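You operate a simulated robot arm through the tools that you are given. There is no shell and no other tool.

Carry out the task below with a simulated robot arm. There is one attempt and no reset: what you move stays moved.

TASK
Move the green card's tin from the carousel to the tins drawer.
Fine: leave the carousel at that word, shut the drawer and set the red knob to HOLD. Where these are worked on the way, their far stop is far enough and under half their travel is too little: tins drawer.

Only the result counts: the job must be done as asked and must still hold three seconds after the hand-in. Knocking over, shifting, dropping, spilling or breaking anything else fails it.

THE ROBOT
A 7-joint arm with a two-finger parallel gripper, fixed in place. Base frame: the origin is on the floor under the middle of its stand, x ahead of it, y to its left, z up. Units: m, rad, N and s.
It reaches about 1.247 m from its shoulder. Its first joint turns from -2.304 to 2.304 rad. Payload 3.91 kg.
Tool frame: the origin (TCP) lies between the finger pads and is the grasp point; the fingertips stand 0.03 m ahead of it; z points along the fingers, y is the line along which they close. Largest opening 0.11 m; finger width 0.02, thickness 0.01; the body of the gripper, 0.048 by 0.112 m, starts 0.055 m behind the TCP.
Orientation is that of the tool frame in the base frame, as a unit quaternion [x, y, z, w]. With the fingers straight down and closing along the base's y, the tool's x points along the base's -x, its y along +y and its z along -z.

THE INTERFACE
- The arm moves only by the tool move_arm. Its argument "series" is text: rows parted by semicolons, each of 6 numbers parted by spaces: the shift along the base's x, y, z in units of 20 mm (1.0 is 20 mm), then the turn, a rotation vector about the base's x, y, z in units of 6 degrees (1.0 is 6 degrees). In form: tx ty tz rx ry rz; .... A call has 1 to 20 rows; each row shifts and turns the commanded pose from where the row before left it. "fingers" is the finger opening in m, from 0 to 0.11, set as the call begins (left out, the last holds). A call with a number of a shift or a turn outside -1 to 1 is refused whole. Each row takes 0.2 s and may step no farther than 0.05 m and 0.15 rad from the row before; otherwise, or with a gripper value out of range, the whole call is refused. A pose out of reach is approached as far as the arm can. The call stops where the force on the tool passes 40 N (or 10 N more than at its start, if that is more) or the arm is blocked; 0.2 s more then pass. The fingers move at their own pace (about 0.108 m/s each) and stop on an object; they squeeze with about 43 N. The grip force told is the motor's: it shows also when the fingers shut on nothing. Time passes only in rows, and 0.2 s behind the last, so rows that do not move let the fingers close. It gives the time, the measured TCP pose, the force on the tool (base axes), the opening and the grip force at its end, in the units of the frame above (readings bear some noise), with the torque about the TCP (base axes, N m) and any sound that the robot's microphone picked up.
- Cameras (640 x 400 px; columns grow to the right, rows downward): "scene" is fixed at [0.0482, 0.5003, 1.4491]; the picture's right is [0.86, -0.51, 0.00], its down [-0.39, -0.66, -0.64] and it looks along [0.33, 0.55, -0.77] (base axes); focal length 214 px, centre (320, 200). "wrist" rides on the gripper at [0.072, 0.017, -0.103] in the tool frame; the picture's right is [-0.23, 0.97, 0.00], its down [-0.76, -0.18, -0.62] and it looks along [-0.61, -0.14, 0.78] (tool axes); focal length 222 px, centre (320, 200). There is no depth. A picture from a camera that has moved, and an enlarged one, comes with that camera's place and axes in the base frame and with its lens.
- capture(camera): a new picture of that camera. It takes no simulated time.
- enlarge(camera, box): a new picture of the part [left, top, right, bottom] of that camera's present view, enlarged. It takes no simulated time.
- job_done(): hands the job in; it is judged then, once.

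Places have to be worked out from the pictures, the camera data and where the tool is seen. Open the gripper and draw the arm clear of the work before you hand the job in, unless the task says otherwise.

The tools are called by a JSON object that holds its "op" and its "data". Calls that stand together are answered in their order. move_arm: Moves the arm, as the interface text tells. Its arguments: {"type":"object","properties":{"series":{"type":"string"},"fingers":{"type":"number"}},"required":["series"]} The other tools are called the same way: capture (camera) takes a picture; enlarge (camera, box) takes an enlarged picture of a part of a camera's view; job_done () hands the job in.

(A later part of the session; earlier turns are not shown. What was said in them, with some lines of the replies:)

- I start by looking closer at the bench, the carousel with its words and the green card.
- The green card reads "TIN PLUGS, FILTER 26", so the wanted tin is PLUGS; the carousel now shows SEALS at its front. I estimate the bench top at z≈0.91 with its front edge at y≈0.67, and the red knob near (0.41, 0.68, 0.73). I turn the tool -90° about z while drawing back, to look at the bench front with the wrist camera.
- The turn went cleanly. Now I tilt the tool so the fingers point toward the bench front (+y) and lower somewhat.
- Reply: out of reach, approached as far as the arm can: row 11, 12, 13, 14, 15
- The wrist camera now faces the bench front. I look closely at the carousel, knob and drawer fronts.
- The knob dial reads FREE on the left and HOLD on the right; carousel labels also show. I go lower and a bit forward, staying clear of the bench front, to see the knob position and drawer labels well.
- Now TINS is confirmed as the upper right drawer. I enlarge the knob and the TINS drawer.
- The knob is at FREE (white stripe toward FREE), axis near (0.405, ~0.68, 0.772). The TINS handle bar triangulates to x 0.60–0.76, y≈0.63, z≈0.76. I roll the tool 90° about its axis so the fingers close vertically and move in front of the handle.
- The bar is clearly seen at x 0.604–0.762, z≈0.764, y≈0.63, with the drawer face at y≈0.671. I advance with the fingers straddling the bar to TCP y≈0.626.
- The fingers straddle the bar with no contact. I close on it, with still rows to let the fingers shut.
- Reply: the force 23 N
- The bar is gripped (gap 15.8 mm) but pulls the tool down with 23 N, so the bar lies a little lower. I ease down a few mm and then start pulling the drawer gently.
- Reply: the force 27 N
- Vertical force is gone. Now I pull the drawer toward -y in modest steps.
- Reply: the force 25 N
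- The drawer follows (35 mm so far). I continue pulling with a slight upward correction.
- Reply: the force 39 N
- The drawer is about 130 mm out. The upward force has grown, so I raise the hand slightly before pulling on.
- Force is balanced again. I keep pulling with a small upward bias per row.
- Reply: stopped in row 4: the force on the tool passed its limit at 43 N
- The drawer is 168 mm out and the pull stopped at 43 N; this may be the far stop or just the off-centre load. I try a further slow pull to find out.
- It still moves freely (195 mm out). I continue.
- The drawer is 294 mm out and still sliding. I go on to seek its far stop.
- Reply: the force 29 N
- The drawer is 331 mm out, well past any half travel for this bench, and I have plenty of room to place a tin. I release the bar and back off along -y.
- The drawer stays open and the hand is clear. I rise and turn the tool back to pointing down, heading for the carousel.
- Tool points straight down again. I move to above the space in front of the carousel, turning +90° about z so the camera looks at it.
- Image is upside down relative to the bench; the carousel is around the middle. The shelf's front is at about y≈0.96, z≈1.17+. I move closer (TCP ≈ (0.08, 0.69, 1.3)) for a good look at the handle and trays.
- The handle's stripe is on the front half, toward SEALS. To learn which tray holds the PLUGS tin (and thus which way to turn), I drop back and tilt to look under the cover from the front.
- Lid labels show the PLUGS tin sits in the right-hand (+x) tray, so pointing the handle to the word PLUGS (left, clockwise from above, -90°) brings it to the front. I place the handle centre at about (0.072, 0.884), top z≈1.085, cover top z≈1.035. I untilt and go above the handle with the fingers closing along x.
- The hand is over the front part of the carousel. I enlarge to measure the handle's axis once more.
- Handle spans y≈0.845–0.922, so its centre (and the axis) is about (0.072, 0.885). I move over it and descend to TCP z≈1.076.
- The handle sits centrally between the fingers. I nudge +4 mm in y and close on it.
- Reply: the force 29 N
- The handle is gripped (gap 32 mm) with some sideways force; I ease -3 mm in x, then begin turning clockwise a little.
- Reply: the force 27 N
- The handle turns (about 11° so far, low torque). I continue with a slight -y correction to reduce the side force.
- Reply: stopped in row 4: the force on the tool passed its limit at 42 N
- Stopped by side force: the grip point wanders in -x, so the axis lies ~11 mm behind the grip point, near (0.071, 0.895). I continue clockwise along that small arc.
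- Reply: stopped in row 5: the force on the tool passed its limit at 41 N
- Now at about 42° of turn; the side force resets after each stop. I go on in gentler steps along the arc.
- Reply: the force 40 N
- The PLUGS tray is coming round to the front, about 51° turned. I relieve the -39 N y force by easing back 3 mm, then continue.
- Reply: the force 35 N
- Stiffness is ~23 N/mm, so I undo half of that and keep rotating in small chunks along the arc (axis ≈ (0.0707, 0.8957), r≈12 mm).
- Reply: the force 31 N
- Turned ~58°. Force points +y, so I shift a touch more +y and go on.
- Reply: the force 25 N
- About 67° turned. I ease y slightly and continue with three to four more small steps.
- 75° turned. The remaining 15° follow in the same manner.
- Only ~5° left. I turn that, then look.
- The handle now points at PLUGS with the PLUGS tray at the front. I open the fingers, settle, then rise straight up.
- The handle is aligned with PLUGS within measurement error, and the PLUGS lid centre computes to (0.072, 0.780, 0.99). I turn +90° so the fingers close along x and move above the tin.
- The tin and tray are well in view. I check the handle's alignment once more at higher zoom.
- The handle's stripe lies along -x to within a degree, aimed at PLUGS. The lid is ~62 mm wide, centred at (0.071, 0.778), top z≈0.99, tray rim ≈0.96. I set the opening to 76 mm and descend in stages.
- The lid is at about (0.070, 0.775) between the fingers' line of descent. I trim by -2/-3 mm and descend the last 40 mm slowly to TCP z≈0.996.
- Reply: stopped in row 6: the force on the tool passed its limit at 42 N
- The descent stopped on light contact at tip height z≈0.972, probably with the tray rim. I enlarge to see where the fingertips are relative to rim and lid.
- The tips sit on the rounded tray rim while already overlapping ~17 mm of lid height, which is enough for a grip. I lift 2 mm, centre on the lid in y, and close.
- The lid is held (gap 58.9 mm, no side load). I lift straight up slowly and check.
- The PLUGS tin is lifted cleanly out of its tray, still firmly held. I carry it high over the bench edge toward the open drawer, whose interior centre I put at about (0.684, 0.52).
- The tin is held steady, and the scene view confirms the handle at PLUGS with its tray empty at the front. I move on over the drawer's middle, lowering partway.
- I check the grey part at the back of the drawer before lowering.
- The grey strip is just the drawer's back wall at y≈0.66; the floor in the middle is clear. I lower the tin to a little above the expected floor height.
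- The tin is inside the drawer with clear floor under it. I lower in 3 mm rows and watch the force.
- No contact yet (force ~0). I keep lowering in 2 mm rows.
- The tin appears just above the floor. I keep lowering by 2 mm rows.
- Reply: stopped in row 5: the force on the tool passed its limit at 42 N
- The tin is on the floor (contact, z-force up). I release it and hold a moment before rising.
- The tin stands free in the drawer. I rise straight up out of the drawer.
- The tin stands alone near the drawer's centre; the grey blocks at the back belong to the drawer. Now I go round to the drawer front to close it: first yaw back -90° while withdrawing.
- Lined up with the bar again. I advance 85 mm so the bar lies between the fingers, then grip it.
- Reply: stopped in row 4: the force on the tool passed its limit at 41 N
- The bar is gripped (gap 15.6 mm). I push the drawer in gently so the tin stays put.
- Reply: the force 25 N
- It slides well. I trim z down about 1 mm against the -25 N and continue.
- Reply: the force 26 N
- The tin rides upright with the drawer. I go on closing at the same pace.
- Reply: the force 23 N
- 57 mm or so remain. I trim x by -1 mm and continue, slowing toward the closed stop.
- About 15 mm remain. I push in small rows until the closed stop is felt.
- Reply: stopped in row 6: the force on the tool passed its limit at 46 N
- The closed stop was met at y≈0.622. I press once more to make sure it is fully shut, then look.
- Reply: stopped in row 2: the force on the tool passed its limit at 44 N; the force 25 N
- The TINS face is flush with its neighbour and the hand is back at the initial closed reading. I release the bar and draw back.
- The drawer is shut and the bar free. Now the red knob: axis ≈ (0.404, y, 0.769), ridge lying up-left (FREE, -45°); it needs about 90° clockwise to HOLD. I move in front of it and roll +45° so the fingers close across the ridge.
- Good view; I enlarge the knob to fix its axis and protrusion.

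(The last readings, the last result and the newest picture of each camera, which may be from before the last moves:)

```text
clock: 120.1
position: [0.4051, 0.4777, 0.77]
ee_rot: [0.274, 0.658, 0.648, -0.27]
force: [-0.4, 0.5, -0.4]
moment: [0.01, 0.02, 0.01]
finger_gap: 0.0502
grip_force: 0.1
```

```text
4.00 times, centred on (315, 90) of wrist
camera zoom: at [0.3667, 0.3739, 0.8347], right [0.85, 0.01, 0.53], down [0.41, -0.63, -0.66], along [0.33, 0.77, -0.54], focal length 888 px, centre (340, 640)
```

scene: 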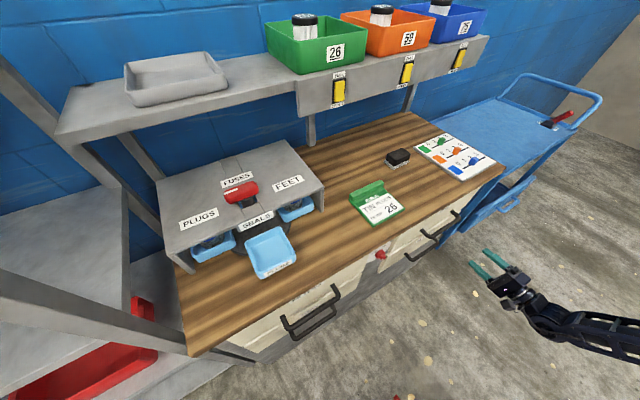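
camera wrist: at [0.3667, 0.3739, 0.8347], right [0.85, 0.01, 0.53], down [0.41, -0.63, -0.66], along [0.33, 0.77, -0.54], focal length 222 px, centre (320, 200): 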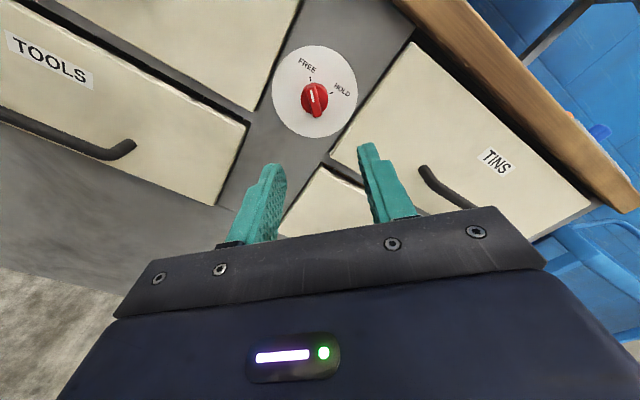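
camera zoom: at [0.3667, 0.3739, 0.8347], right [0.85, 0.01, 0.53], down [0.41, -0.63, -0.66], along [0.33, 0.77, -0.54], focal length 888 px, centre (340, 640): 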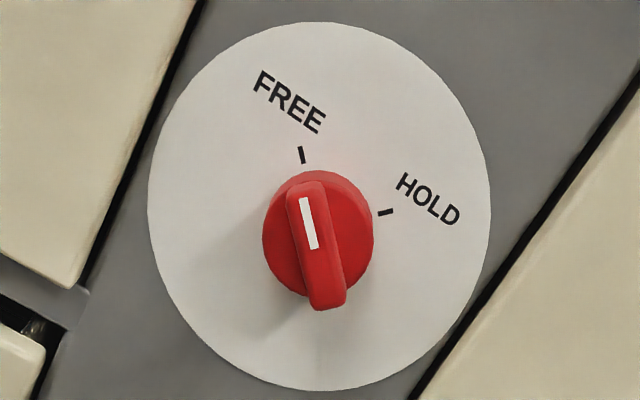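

Estimates put the knob axis at x≈0.396–0.404, z≈0.77. I move halfway closer (y≈0.56), correct the 0.9° tilt, and measure again.

{"op": "move_arm", "data": {"series": "-0.15 0.8 0 0.15 0 0; -0.15 0.9 0 0 0 0; 0 0.9 0 0 0 0; 0 0.8 0 0 0 0; 0 0.7 0 0 0 0; 0 0 0 0 0 0"}}

{"op": "capture", "data": {"camera": "wrist"}}

{"op": "enlarge", "data": {"camera": "wrist", "box": [240, 60, 400, 220]}}

```text
clock: 121.5
position: [0.3999, 0.5594, 0.7689]
ee_rot: [0.27, 0.654, 0.652, -0.273]
force: [0.2, 0.4, 0.3]
moment: [0.02, -0.02, 0.01]
finger_gap: 0.0499
grip_force: 0.0
```

```text
taken
camera wrist: at [0.3623, 0.4554, 0.8332], right [0.85, 0.0, 0.53], down [0.41, -0.62, -0.67], along [0.33, 0.78, -0.53], focal length 222 px, centre (320, 200)
```

wrist: 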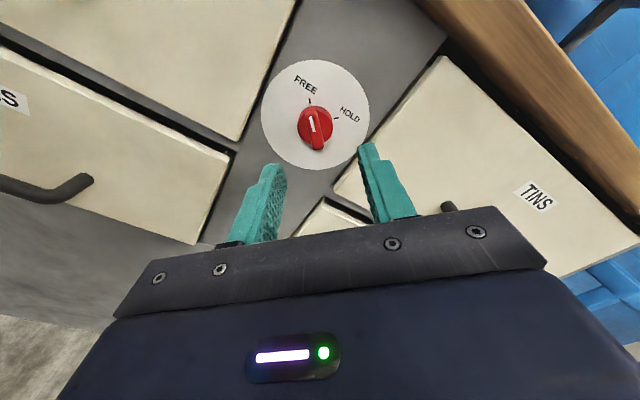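

```text
2.50 times, centred on (320, 140) of wrist
camera zoom: at [0.3623, 0.4554, 0.8332], right [0.85, 0.0, 0.53], down [0.41, -0.62, -0.67], along [0.33, 0.78, -0.53], focal length 555 px, centre (320, 350)
```

zoom: 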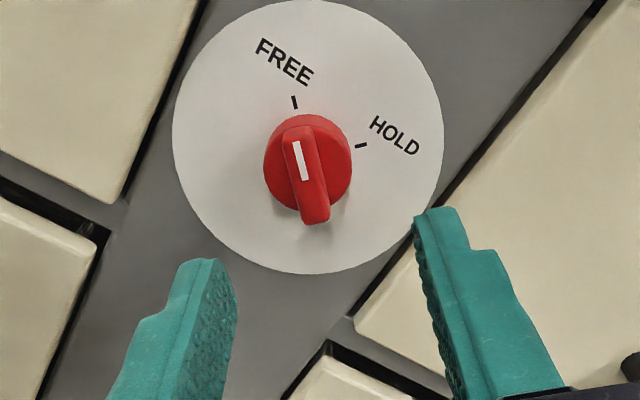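

Using the tick marks, the knob axis is better placed at (0.400, y, 0.7615): panel y≈0.685, ridge front y≈0.666 (the white disc itself is offset upward). I shift down 7 mm, advance to y≈0.61, and look again.

{"op": "move_arm", "data": {"series": "0 0.5 -0.2 0 0 0; 0 0.6 -0.17 0 0 0; 0 0.7 0 0 0 0; 0 0.7 0 0 0 0; 0 0 0 0 0 0"}}

{"op": "capture", "data": {"camera": "wrist"}}

{"op": "enlarge", "data": {"camera": "wrist", "box": [250, 80, 390, 220]}}

```text
clock: 122.7
position: [0.3979, 0.6102, 0.7632]
ee_rot: [0.27, 0.653, 0.654, -0.271]
force: [-0.5, -0.2, 1.1]
moment: [-0.01, 0.01, -0.02]
finger_gap: 0.05
grip_force: 0.0
```

```text
taken
camera wrist: at [0.3599, 0.5056, 0.8261], right [0.85, 0.0, 0.53], down [0.41, -0.62, -0.67], along [0.33, 0.78, -0.53], focal length 222 px, centre (320, 200)
```

wrist: 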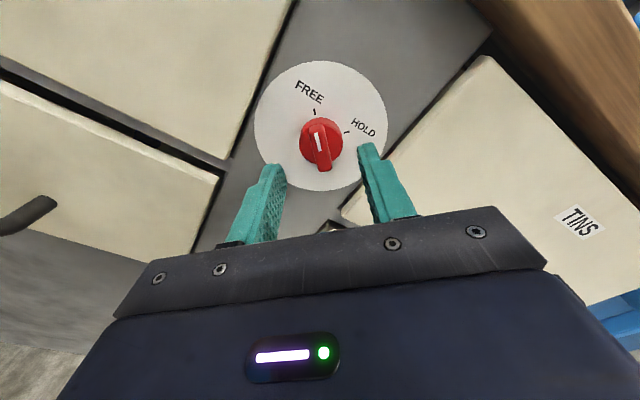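

```text
2.86 times, centred on (320, 150) of wrist
camera zoom: at [0.3599, 0.5056, 0.8261], right [0.85, 0.0, 0.53], down [0.41, -0.62, -0.67], along [0.33, 0.78, -0.53], focal length 635 px, centre (320, 343)
```

zoom: 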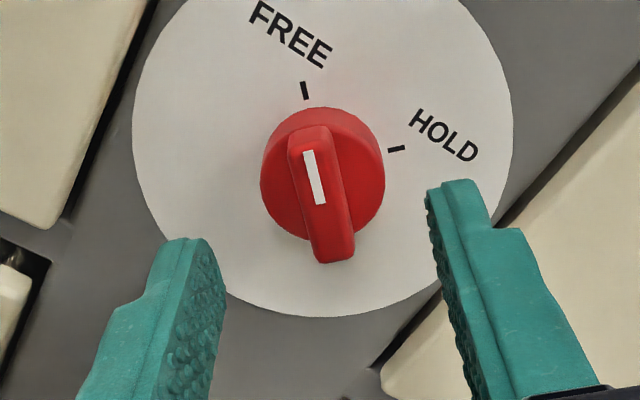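

The ridge is centred exactly between the fingers (u≈320) and its front computes to y≈0.664. I advance 32 mm so the tips overlap the ridge, then close gently.

{"op": "move_arm", "data": {"series": "0 0.4 0 0 0 0; 0 0.4 0 0 0 0; 0 0.4 0 0 0 0; 0 0.4 0 0 0 0; 0 0 0 0 0 0"}}

{"op": "capture", "data": {"camera": "wrist"}}

{"op": "enlarge", "data": {"camera": "wrist", "box": [250, 100, 390, 220]}}

```text
clock: 123.9
position: [0.3991, 0.6421, 0.7623]
ee_rot: [0.27, 0.653, 0.653, -0.272]
force: [-0.8, -0.4, 0.0]
moment: [-0.03, 0.01, 0.03]
finger_gap: 0.0498
grip_force: 0.1
```

```text
taken
camera wrist: at [0.3599, 0.5379, 0.8263], right [0.85, 0.0, 0.53], down [0.41, -0.62, -0.67], along [0.33, 0.78, -0.53], focal length 222 px, centre (320, 200)
```

wrist: 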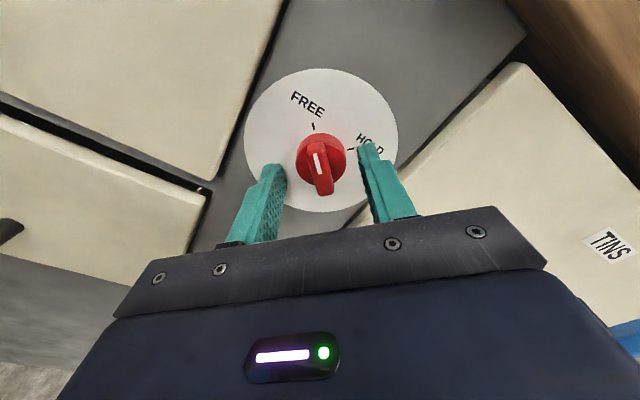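

```text
3.33 times, centred on (320, 160) of wrist
camera zoom: at [0.3599, 0.5379, 0.8263], right [0.85, 0.0, 0.53], down [0.41, -0.62, -0.67], along [0.33, 0.78, -0.53], focal length 740 px, centre (320, 333)
```

zoom: 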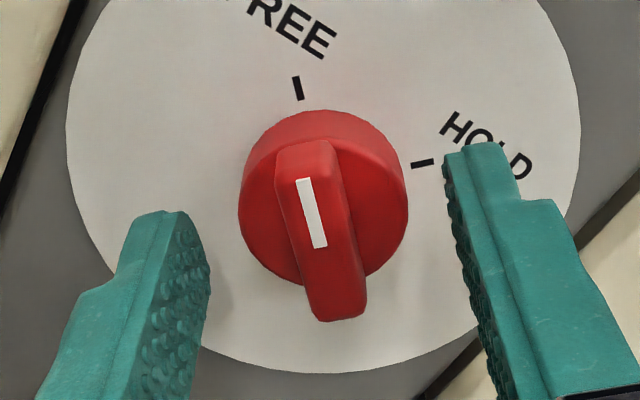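

The fingers straddle the ridge with ~7 mm overlap. I close and read the gap to see whether they hold the ridge.

{"op": "move_arm", "data": {"series": "0 0 0 0 0 0; 0 0 0 0 0 0; 0 0 0 0 0 0; 0 0 0 0 0 0", "fingers": 0}}

{"op": "enlarge", "data": {"camera": "wrist", "box": [250, 100, 390, 220]}}

```text
clock: 124.9
position: [0.3978, 0.6416, 0.7619]
ee_rot: [0.27, 0.654, 0.653, -0.271]
force: [0.1, 2.0, -2.2]
moment: [-0.01, 0.02, 0.03]
finger_gap: 0.0118
grip_force: 44.9
```

```text
3.33 times, centred on (320, 160) of wrist
camera zoom: at [0.3598, 0.5378, 0.8263], right [0.85, 0.0, 0.53], down [0.41, -0.62, -0.67], along [0.33, 0.78, -0.53], focal length 740 px, centre (320, 333)
```

zoom: 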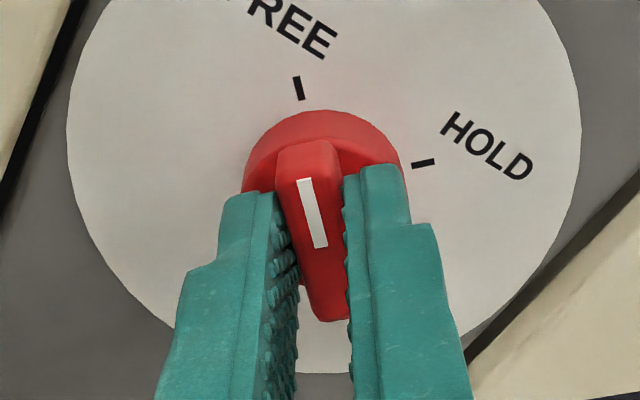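

The ridge is held perfectly (gap 11.8 mm, almost no side force). I begin turning clockwise (+ry).

{"op": "move_arm", "data": {"series": "0 0 0 0 0.4 0; 0 0 0 0 0.6 0; 0 0 0 0 0.6 0; 0 0 0 0 0.6 0; 0 0 0 0 0 0"}}

```text
clock: 126.1
position: [0.3989, 0.6419, 0.7627]
ee_rot: [0.343, 0.617, 0.618, -0.346]
force: [1.4, -12.9, 13.7]
moment: [-0.76, -0.03, -0.68]
finger_gap: 0.012
grip_force: 44.6
```

Turned 13° with low forces. I continue.

{"op": "move_arm", "data": {"series": "0 0 0 0 0.6 0; 0 0 0 0 0.6 0; 0 0 0 0 0.6 0; 0 0 0 0 0.6 0; 0 0 0 0 0.6 0; 0 0 0 0 0 0"}}

```text
clock: 127.5
position: [0.3986, 0.6427, 0.7629]
ee_rot: [0.436, 0.555, 0.557, -0.437]
force: [19.0, -19.3, 21.9]
moment: [-0.44, -0.09, -0.66]
finger_gap: 0.0119
grip_force: 44.9
```

31° turned; I trim the position slightly to relieve the building side forces, then go on.

{"op": "move_arm", "data": {"series": "0.03 -0.04 0.04 0 0 0; 0 0 0 0 0.5 0; 0 0 0 0 0.6 0; 0 0 0 0 0.6 0; 0 0 0 0 0.6 0; 0 0 0 0 0 0"}}

```text
clock: 128.9
position: [0.4014, 0.6425, 0.7629]
ee_rot: [0.5, 0.499, 0.501, -0.5]
force: [25.2, 30.8, -1.9]
moment: [-1.01, -0.09, -0.52]
finger_gap: 0.0119
grip_force: 44.8
```

Halfway (45°). I trim +x/+y and continue with smaller chunks.

{"op": "move_arm", "data": {"series": "0.05 0.03 0 0 0 0; 0 0 0 0 0.5 0; 0 0 0 0 0.5 0; 0 0 0 0 0.5 0; 0 0 0 0 0 0"}}

```text
clock: 130.1
position: [0.4005, 0.6417, 0.7625]
ee_rot: [-0.538, -0.458, -0.459, 0.539]
force: [24.1, -20.4, 8.2]
moment: [-0.08, -0.07, -0.54]
finger_gap: 0.0119
grip_force: 45.1
```

54° turned, and the wrist goes on without limit. More of the same with a small +x trim.

{"op": "move_arm", "data": {"series": "0.05 -0.02 0.01 0 0 0; 0 0 0 0 0.5 0; 0 0 0 0 0.5 0; 0 0 0 0 0.5 0; 0 0 0 0 0.5 0; 0 0 0 0 0 0"}}

```text
clock: 131.5
position: [0.4014, 0.6417, 0.7623]
ee_rot: [-0.583, -0.399, -0.401, 0.583]
force: [22.2, -4.7, -1.7]
moment: [0.55, -0.1, -0.76]
finger_gap: 0.0121
grip_force: 44.8
```

66° turned. Continuing toward 90°.

{"op": "move_arm", "data": {"series": "0.04 0 0 0 0 0; 0 0 0 0 0.5 0; 0 0 0 0 0.5 0; 0 0 0 0 0.5 0; 0 0 0 0 0.5 0; 0 0 0 0 0 0"}}

{"op": "capture", "data": {"camera": "wrist"}}

{"op": "enlarge", "data": {"camera": "wrist", "box": [250, 100, 390, 220]}}

```text
clock: 132.9
position: [0.402, 0.6418, 0.7626]
ee_rot: [-0.622, -0.336, -0.338, 0.622]
force: [10.0, 17.1, -11.4]
moment: [-0.11, -0.05, -0.37]
finger_gap: 0.0119
grip_force: 44.7
```

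```text
taken
camera wrist: at [0.4566, 0.5378, 0.8148], right [0.69, 0.0, -0.72], down [-0.57, -0.62, -0.54], along [-0.45, 0.78, -0.43], focal length 222 px, centre (320, 200)
```

wrist: 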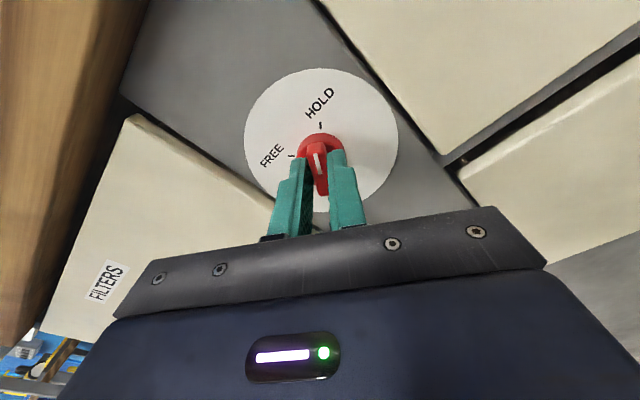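

```text
3.33 times, centred on (320, 160) of wrist
camera zoom: at [0.4566, 0.5378, 0.8148], right [0.69, 0.0, -0.72], down [-0.57, -0.62, -0.54], along [-0.45, 0.78, -0.43], focal length 740 px, centre (320, 333)
```

zoom: 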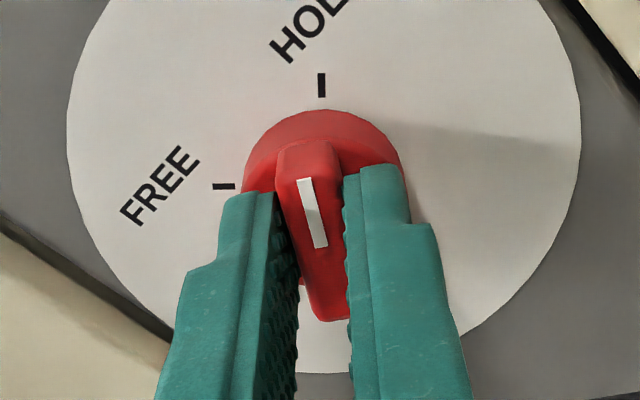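

78° turned: in this view the HOLD tick is still ~12° short of where the FREE tick stood at the start. I turn the remaining 12°.

{"op": "move_arm", "data": {"series": "0.02 0.02 -0.01 0 0 0; 0 0 0 0 0.5 0; 0 0 0 0 0.5 0; 0 0 0 0 0.5 0; 0 0 0 0 0.45 0; 0 0 0 0 0 0"}}

{"op": "enlarge", "data": {"camera": "wrist", "box": [250, 100, 390, 220]}}

```text
clock: 134.3
position: [0.4027, 0.6418, 0.7627]
ee_rot: [-0.653, -0.27, -0.272, 0.654]
force: [10.2, 19.3, -15.9]
moment: [-0.83, -0.03, 0.24]
finger_gap: 0.0121
grip_force: 44.9
```

```text
3.33 times, centred on (320, 160) of wrist
camera zoom: at [0.4663, 0.5377, 0.8025], right [0.53, 0.0, -0.85], down [-0.66, -0.62, -0.42], along [-0.53, 0.78, -0.33], focal length 740 px, centre (320, 333)
```

zoom: 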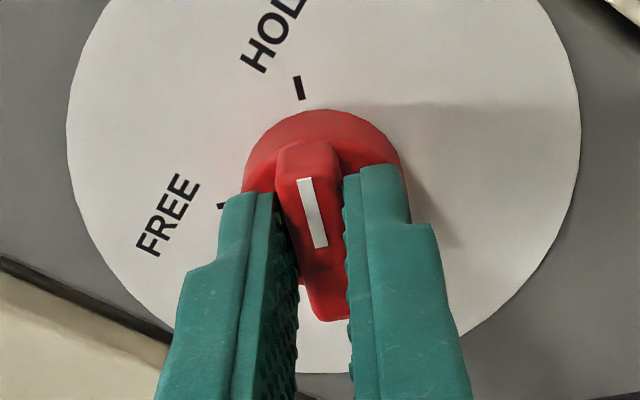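

The HOLD tick now sits exactly where the FREE tick was at the start, so the knob points to HOLD. I open the fingers and back away straight along -y.

{"op": "move_arm", "data": {"series": "0 0 0 0 0 0; 0 0 0 0 0 0; 0 0 0 0 0 0", "fingers": 0.05}}

{"op": "move_arm", "data": {"series": "0 -0.4 0 0 0 0; 0 -0.8 0 0 0 0; 0 -1 0 0 0 0; 0 -1 0 0 0 0; 0 -1 0 0 0 0; 0 -1 0 0 0 0; 0 -1 0 0 0 0; 0 -1 0 0 0 0"}}

{"op": "capture", "data": {"camera": "wrist"}}

{"op": "capture", "data": {"camera": "scene"}}

```text
clock: 135.1
position: [0.4025, 0.6419, 0.7624]
ee_rot: [-0.651, -0.272, -0.273, 0.654]
force: [0.0, -0.8, -0.3]
moment: [-0.01, 0.02, 0.01]
finger_gap: 0.0501
grip_force: 0.1
```

```text
clock: 136.9
position: [0.4023, 0.497, 0.7644]
ee_rot: [-0.653, -0.271, -0.272, 0.653]
force: [0.7, 0.4, 0.5]
moment: [0.01, -0.02, 0.01]
finger_gap: 0.05
grip_force: 0.1
```

```text
taken
camera wrist: at [0.4658, 0.3931, 0.8044], right [0.53, 0.0, -0.85], down [-0.66, -0.62, -0.42], along [-0.53, 0.78, -0.33], focal length 222 px, centre (320, 200)
```

wrist: 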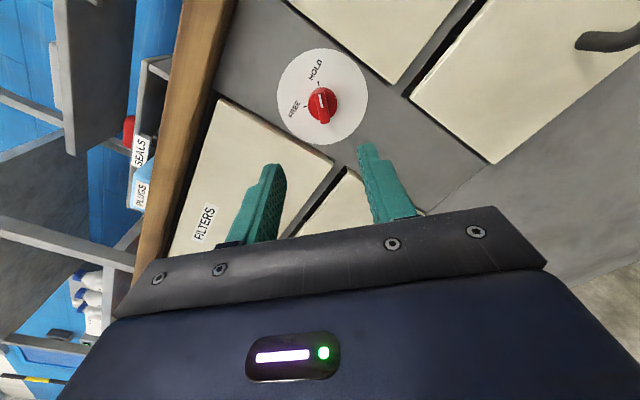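

```text
taken
```

scene: 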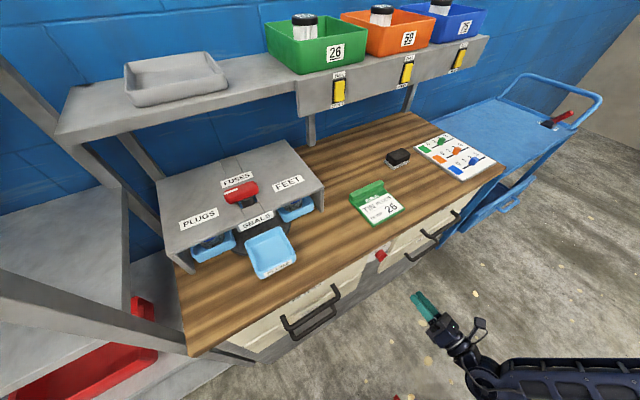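

{"op": "enlarge", "data": {"camera": "wrist", "box": [270, 40, 380, 150]}}

{"op": "enlarge", "data": {"camera": "scene", "box": [180, 150, 330, 290]}}

{"op": "enlarge", "data": {"camera": "scene", "box": [340, 190, 520, 310]}}

```text
3.64 times, centred on (325, 95) of wrist
camera zoom: at [0.4658, 0.3931, 0.8044], right [0.53, 0.0, -0.85], down [-0.66, -0.62, -0.42], along [-0.53, 0.78, -0.33], focal length 808 px, centre (302, 582)
```

zoom: 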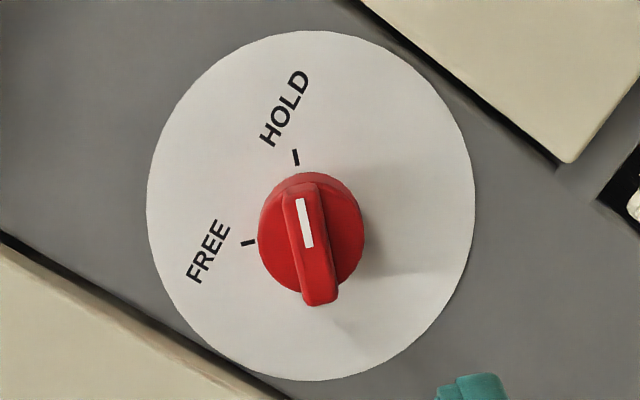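

```text
2.86 times, centred on (255, 220) of scene
camera zoom: at [0.0482, 0.5003, 1.4491], right [0.86, -0.51, 0.0], down [-0.39, -0.66, -0.64], along [0.33, 0.55, -0.77], focal length 613 px, centre (506, 143)
```

zoom: 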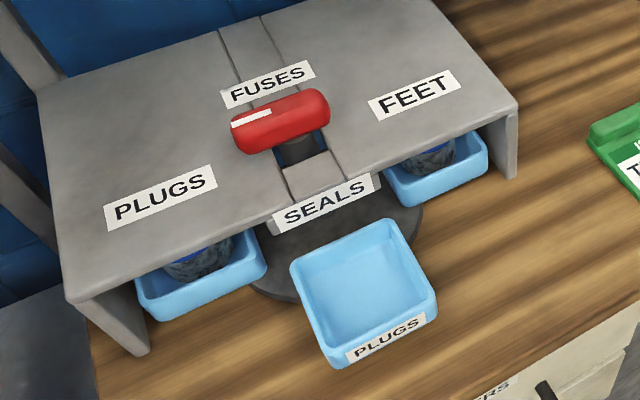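

```text
3.33 times, centred on (430, 250) of scene
camera zoom: at [0.0482, 0.5003, 1.4491], right [0.86, -0.51, 0.0], down [-0.39, -0.66, -0.64], along [0.33, 0.55, -0.77], focal length 715 px, centre (-47, 33)
```

zoom: 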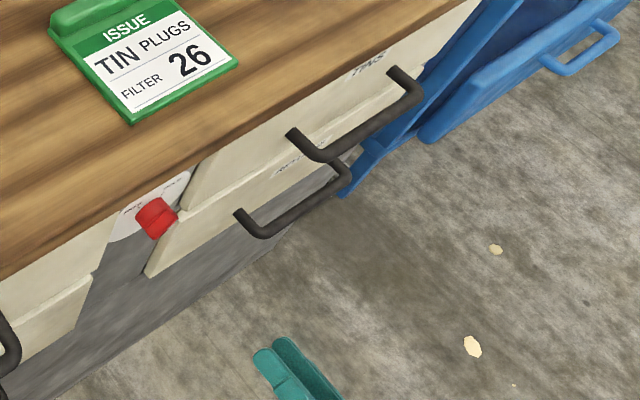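

The knob reads HOLD, the handle points to PLUGS with its empty tray at the front, and the TINS drawer is flush. I open the gripper fully and draw the arm a bit further away before handing in.

{"op": "move_arm", "data": {"series": "0.4 -0.8 0.2 0 0 0; 0.4 -0.8 0.2 0 0 0; 0.4 -0.8 0.2 0 0 0; 0.4 -0.8 0.2 0 0 0; 0.4 -0.6 0.2 0 0 0; 0.4 -0.4 0.2 0 0 0; 0 0 0 0 0 0", "fingers": 0.11}}

{"op": "capture", "data": {"camera": "scene"}}

{"op": "capture", "data": {"camera": "wrist"}}

```text
clock: 138.5
position: [0.4515, 0.4107, 0.7861]
ee_rot: [-0.652, -0.272, -0.273, 0.653]
force: [-0.8, -0.2, -0.1]
moment: [0.02, 0.03, -0.02]
finger_gap: 0.1102
grip_force: 0.2
```

```text
taken
```

scene: 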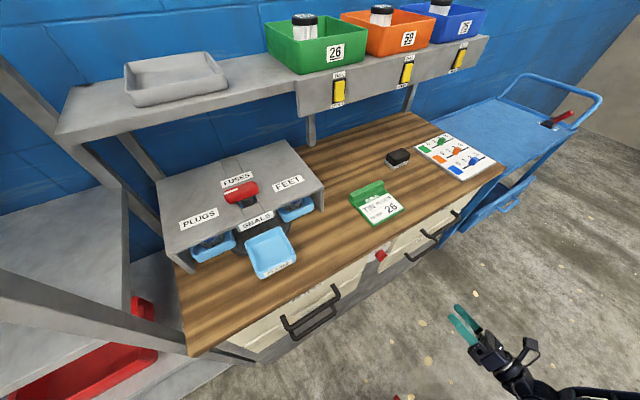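

```text
taken
camera wrist: at [0.5155, 0.307, 0.826], right [0.53, 0.0, -0.85], down [-0.66, -0.62, -0.42], along [-0.53, 0.78, -0.33], focal length 222 px, centre (320, 200)
```

wrist: 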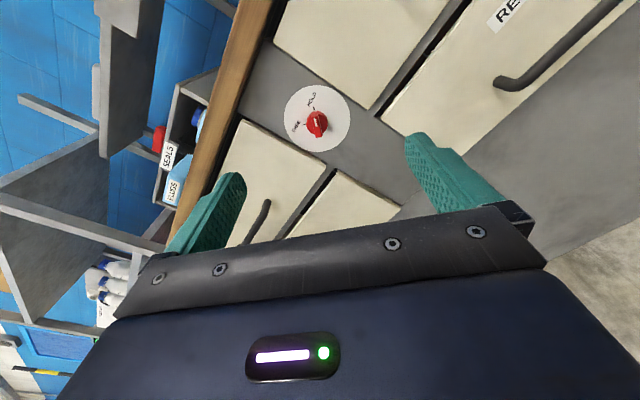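

All parts look right: the PLUGS tin is in the closed TINS drawer, the carousel is left at PLUGS, the knob is at HOLD, and the gripper is open and clear of the bench. I hand the job in.

{"op": "job_done", "data": {}}

```text
The job is handed in.
```

The green card asked for the PLUGS tin. I moved that tin from the carousel to the TINS drawer and handed the job in. I don't have the judge's result yet.

- **Tin:** It was standing upright near the middle of the drawer when I let go, and still upright partway through closing. I did not look inside after the drawer shut.
- **Carousel:** The handle points at PLUGS, and the empty PLUGS tray is at the front.
- **Drawer:** I pulled it out about 0.33 m to place the tin. I stopped before its far stop but judged that well over half its travel. It is now shut and flush with its neighbour.
- **Red knob:** I turned it about 90° from FREE, and its stripe now points at the HOLD mark.

While lowering over the tin, a fingertip briefly pressed on the rim of its tray. Afterwards the tray looked straight and in place. Nothing else in the pictures appeared moved. The gripper was left open and clear of the bench.
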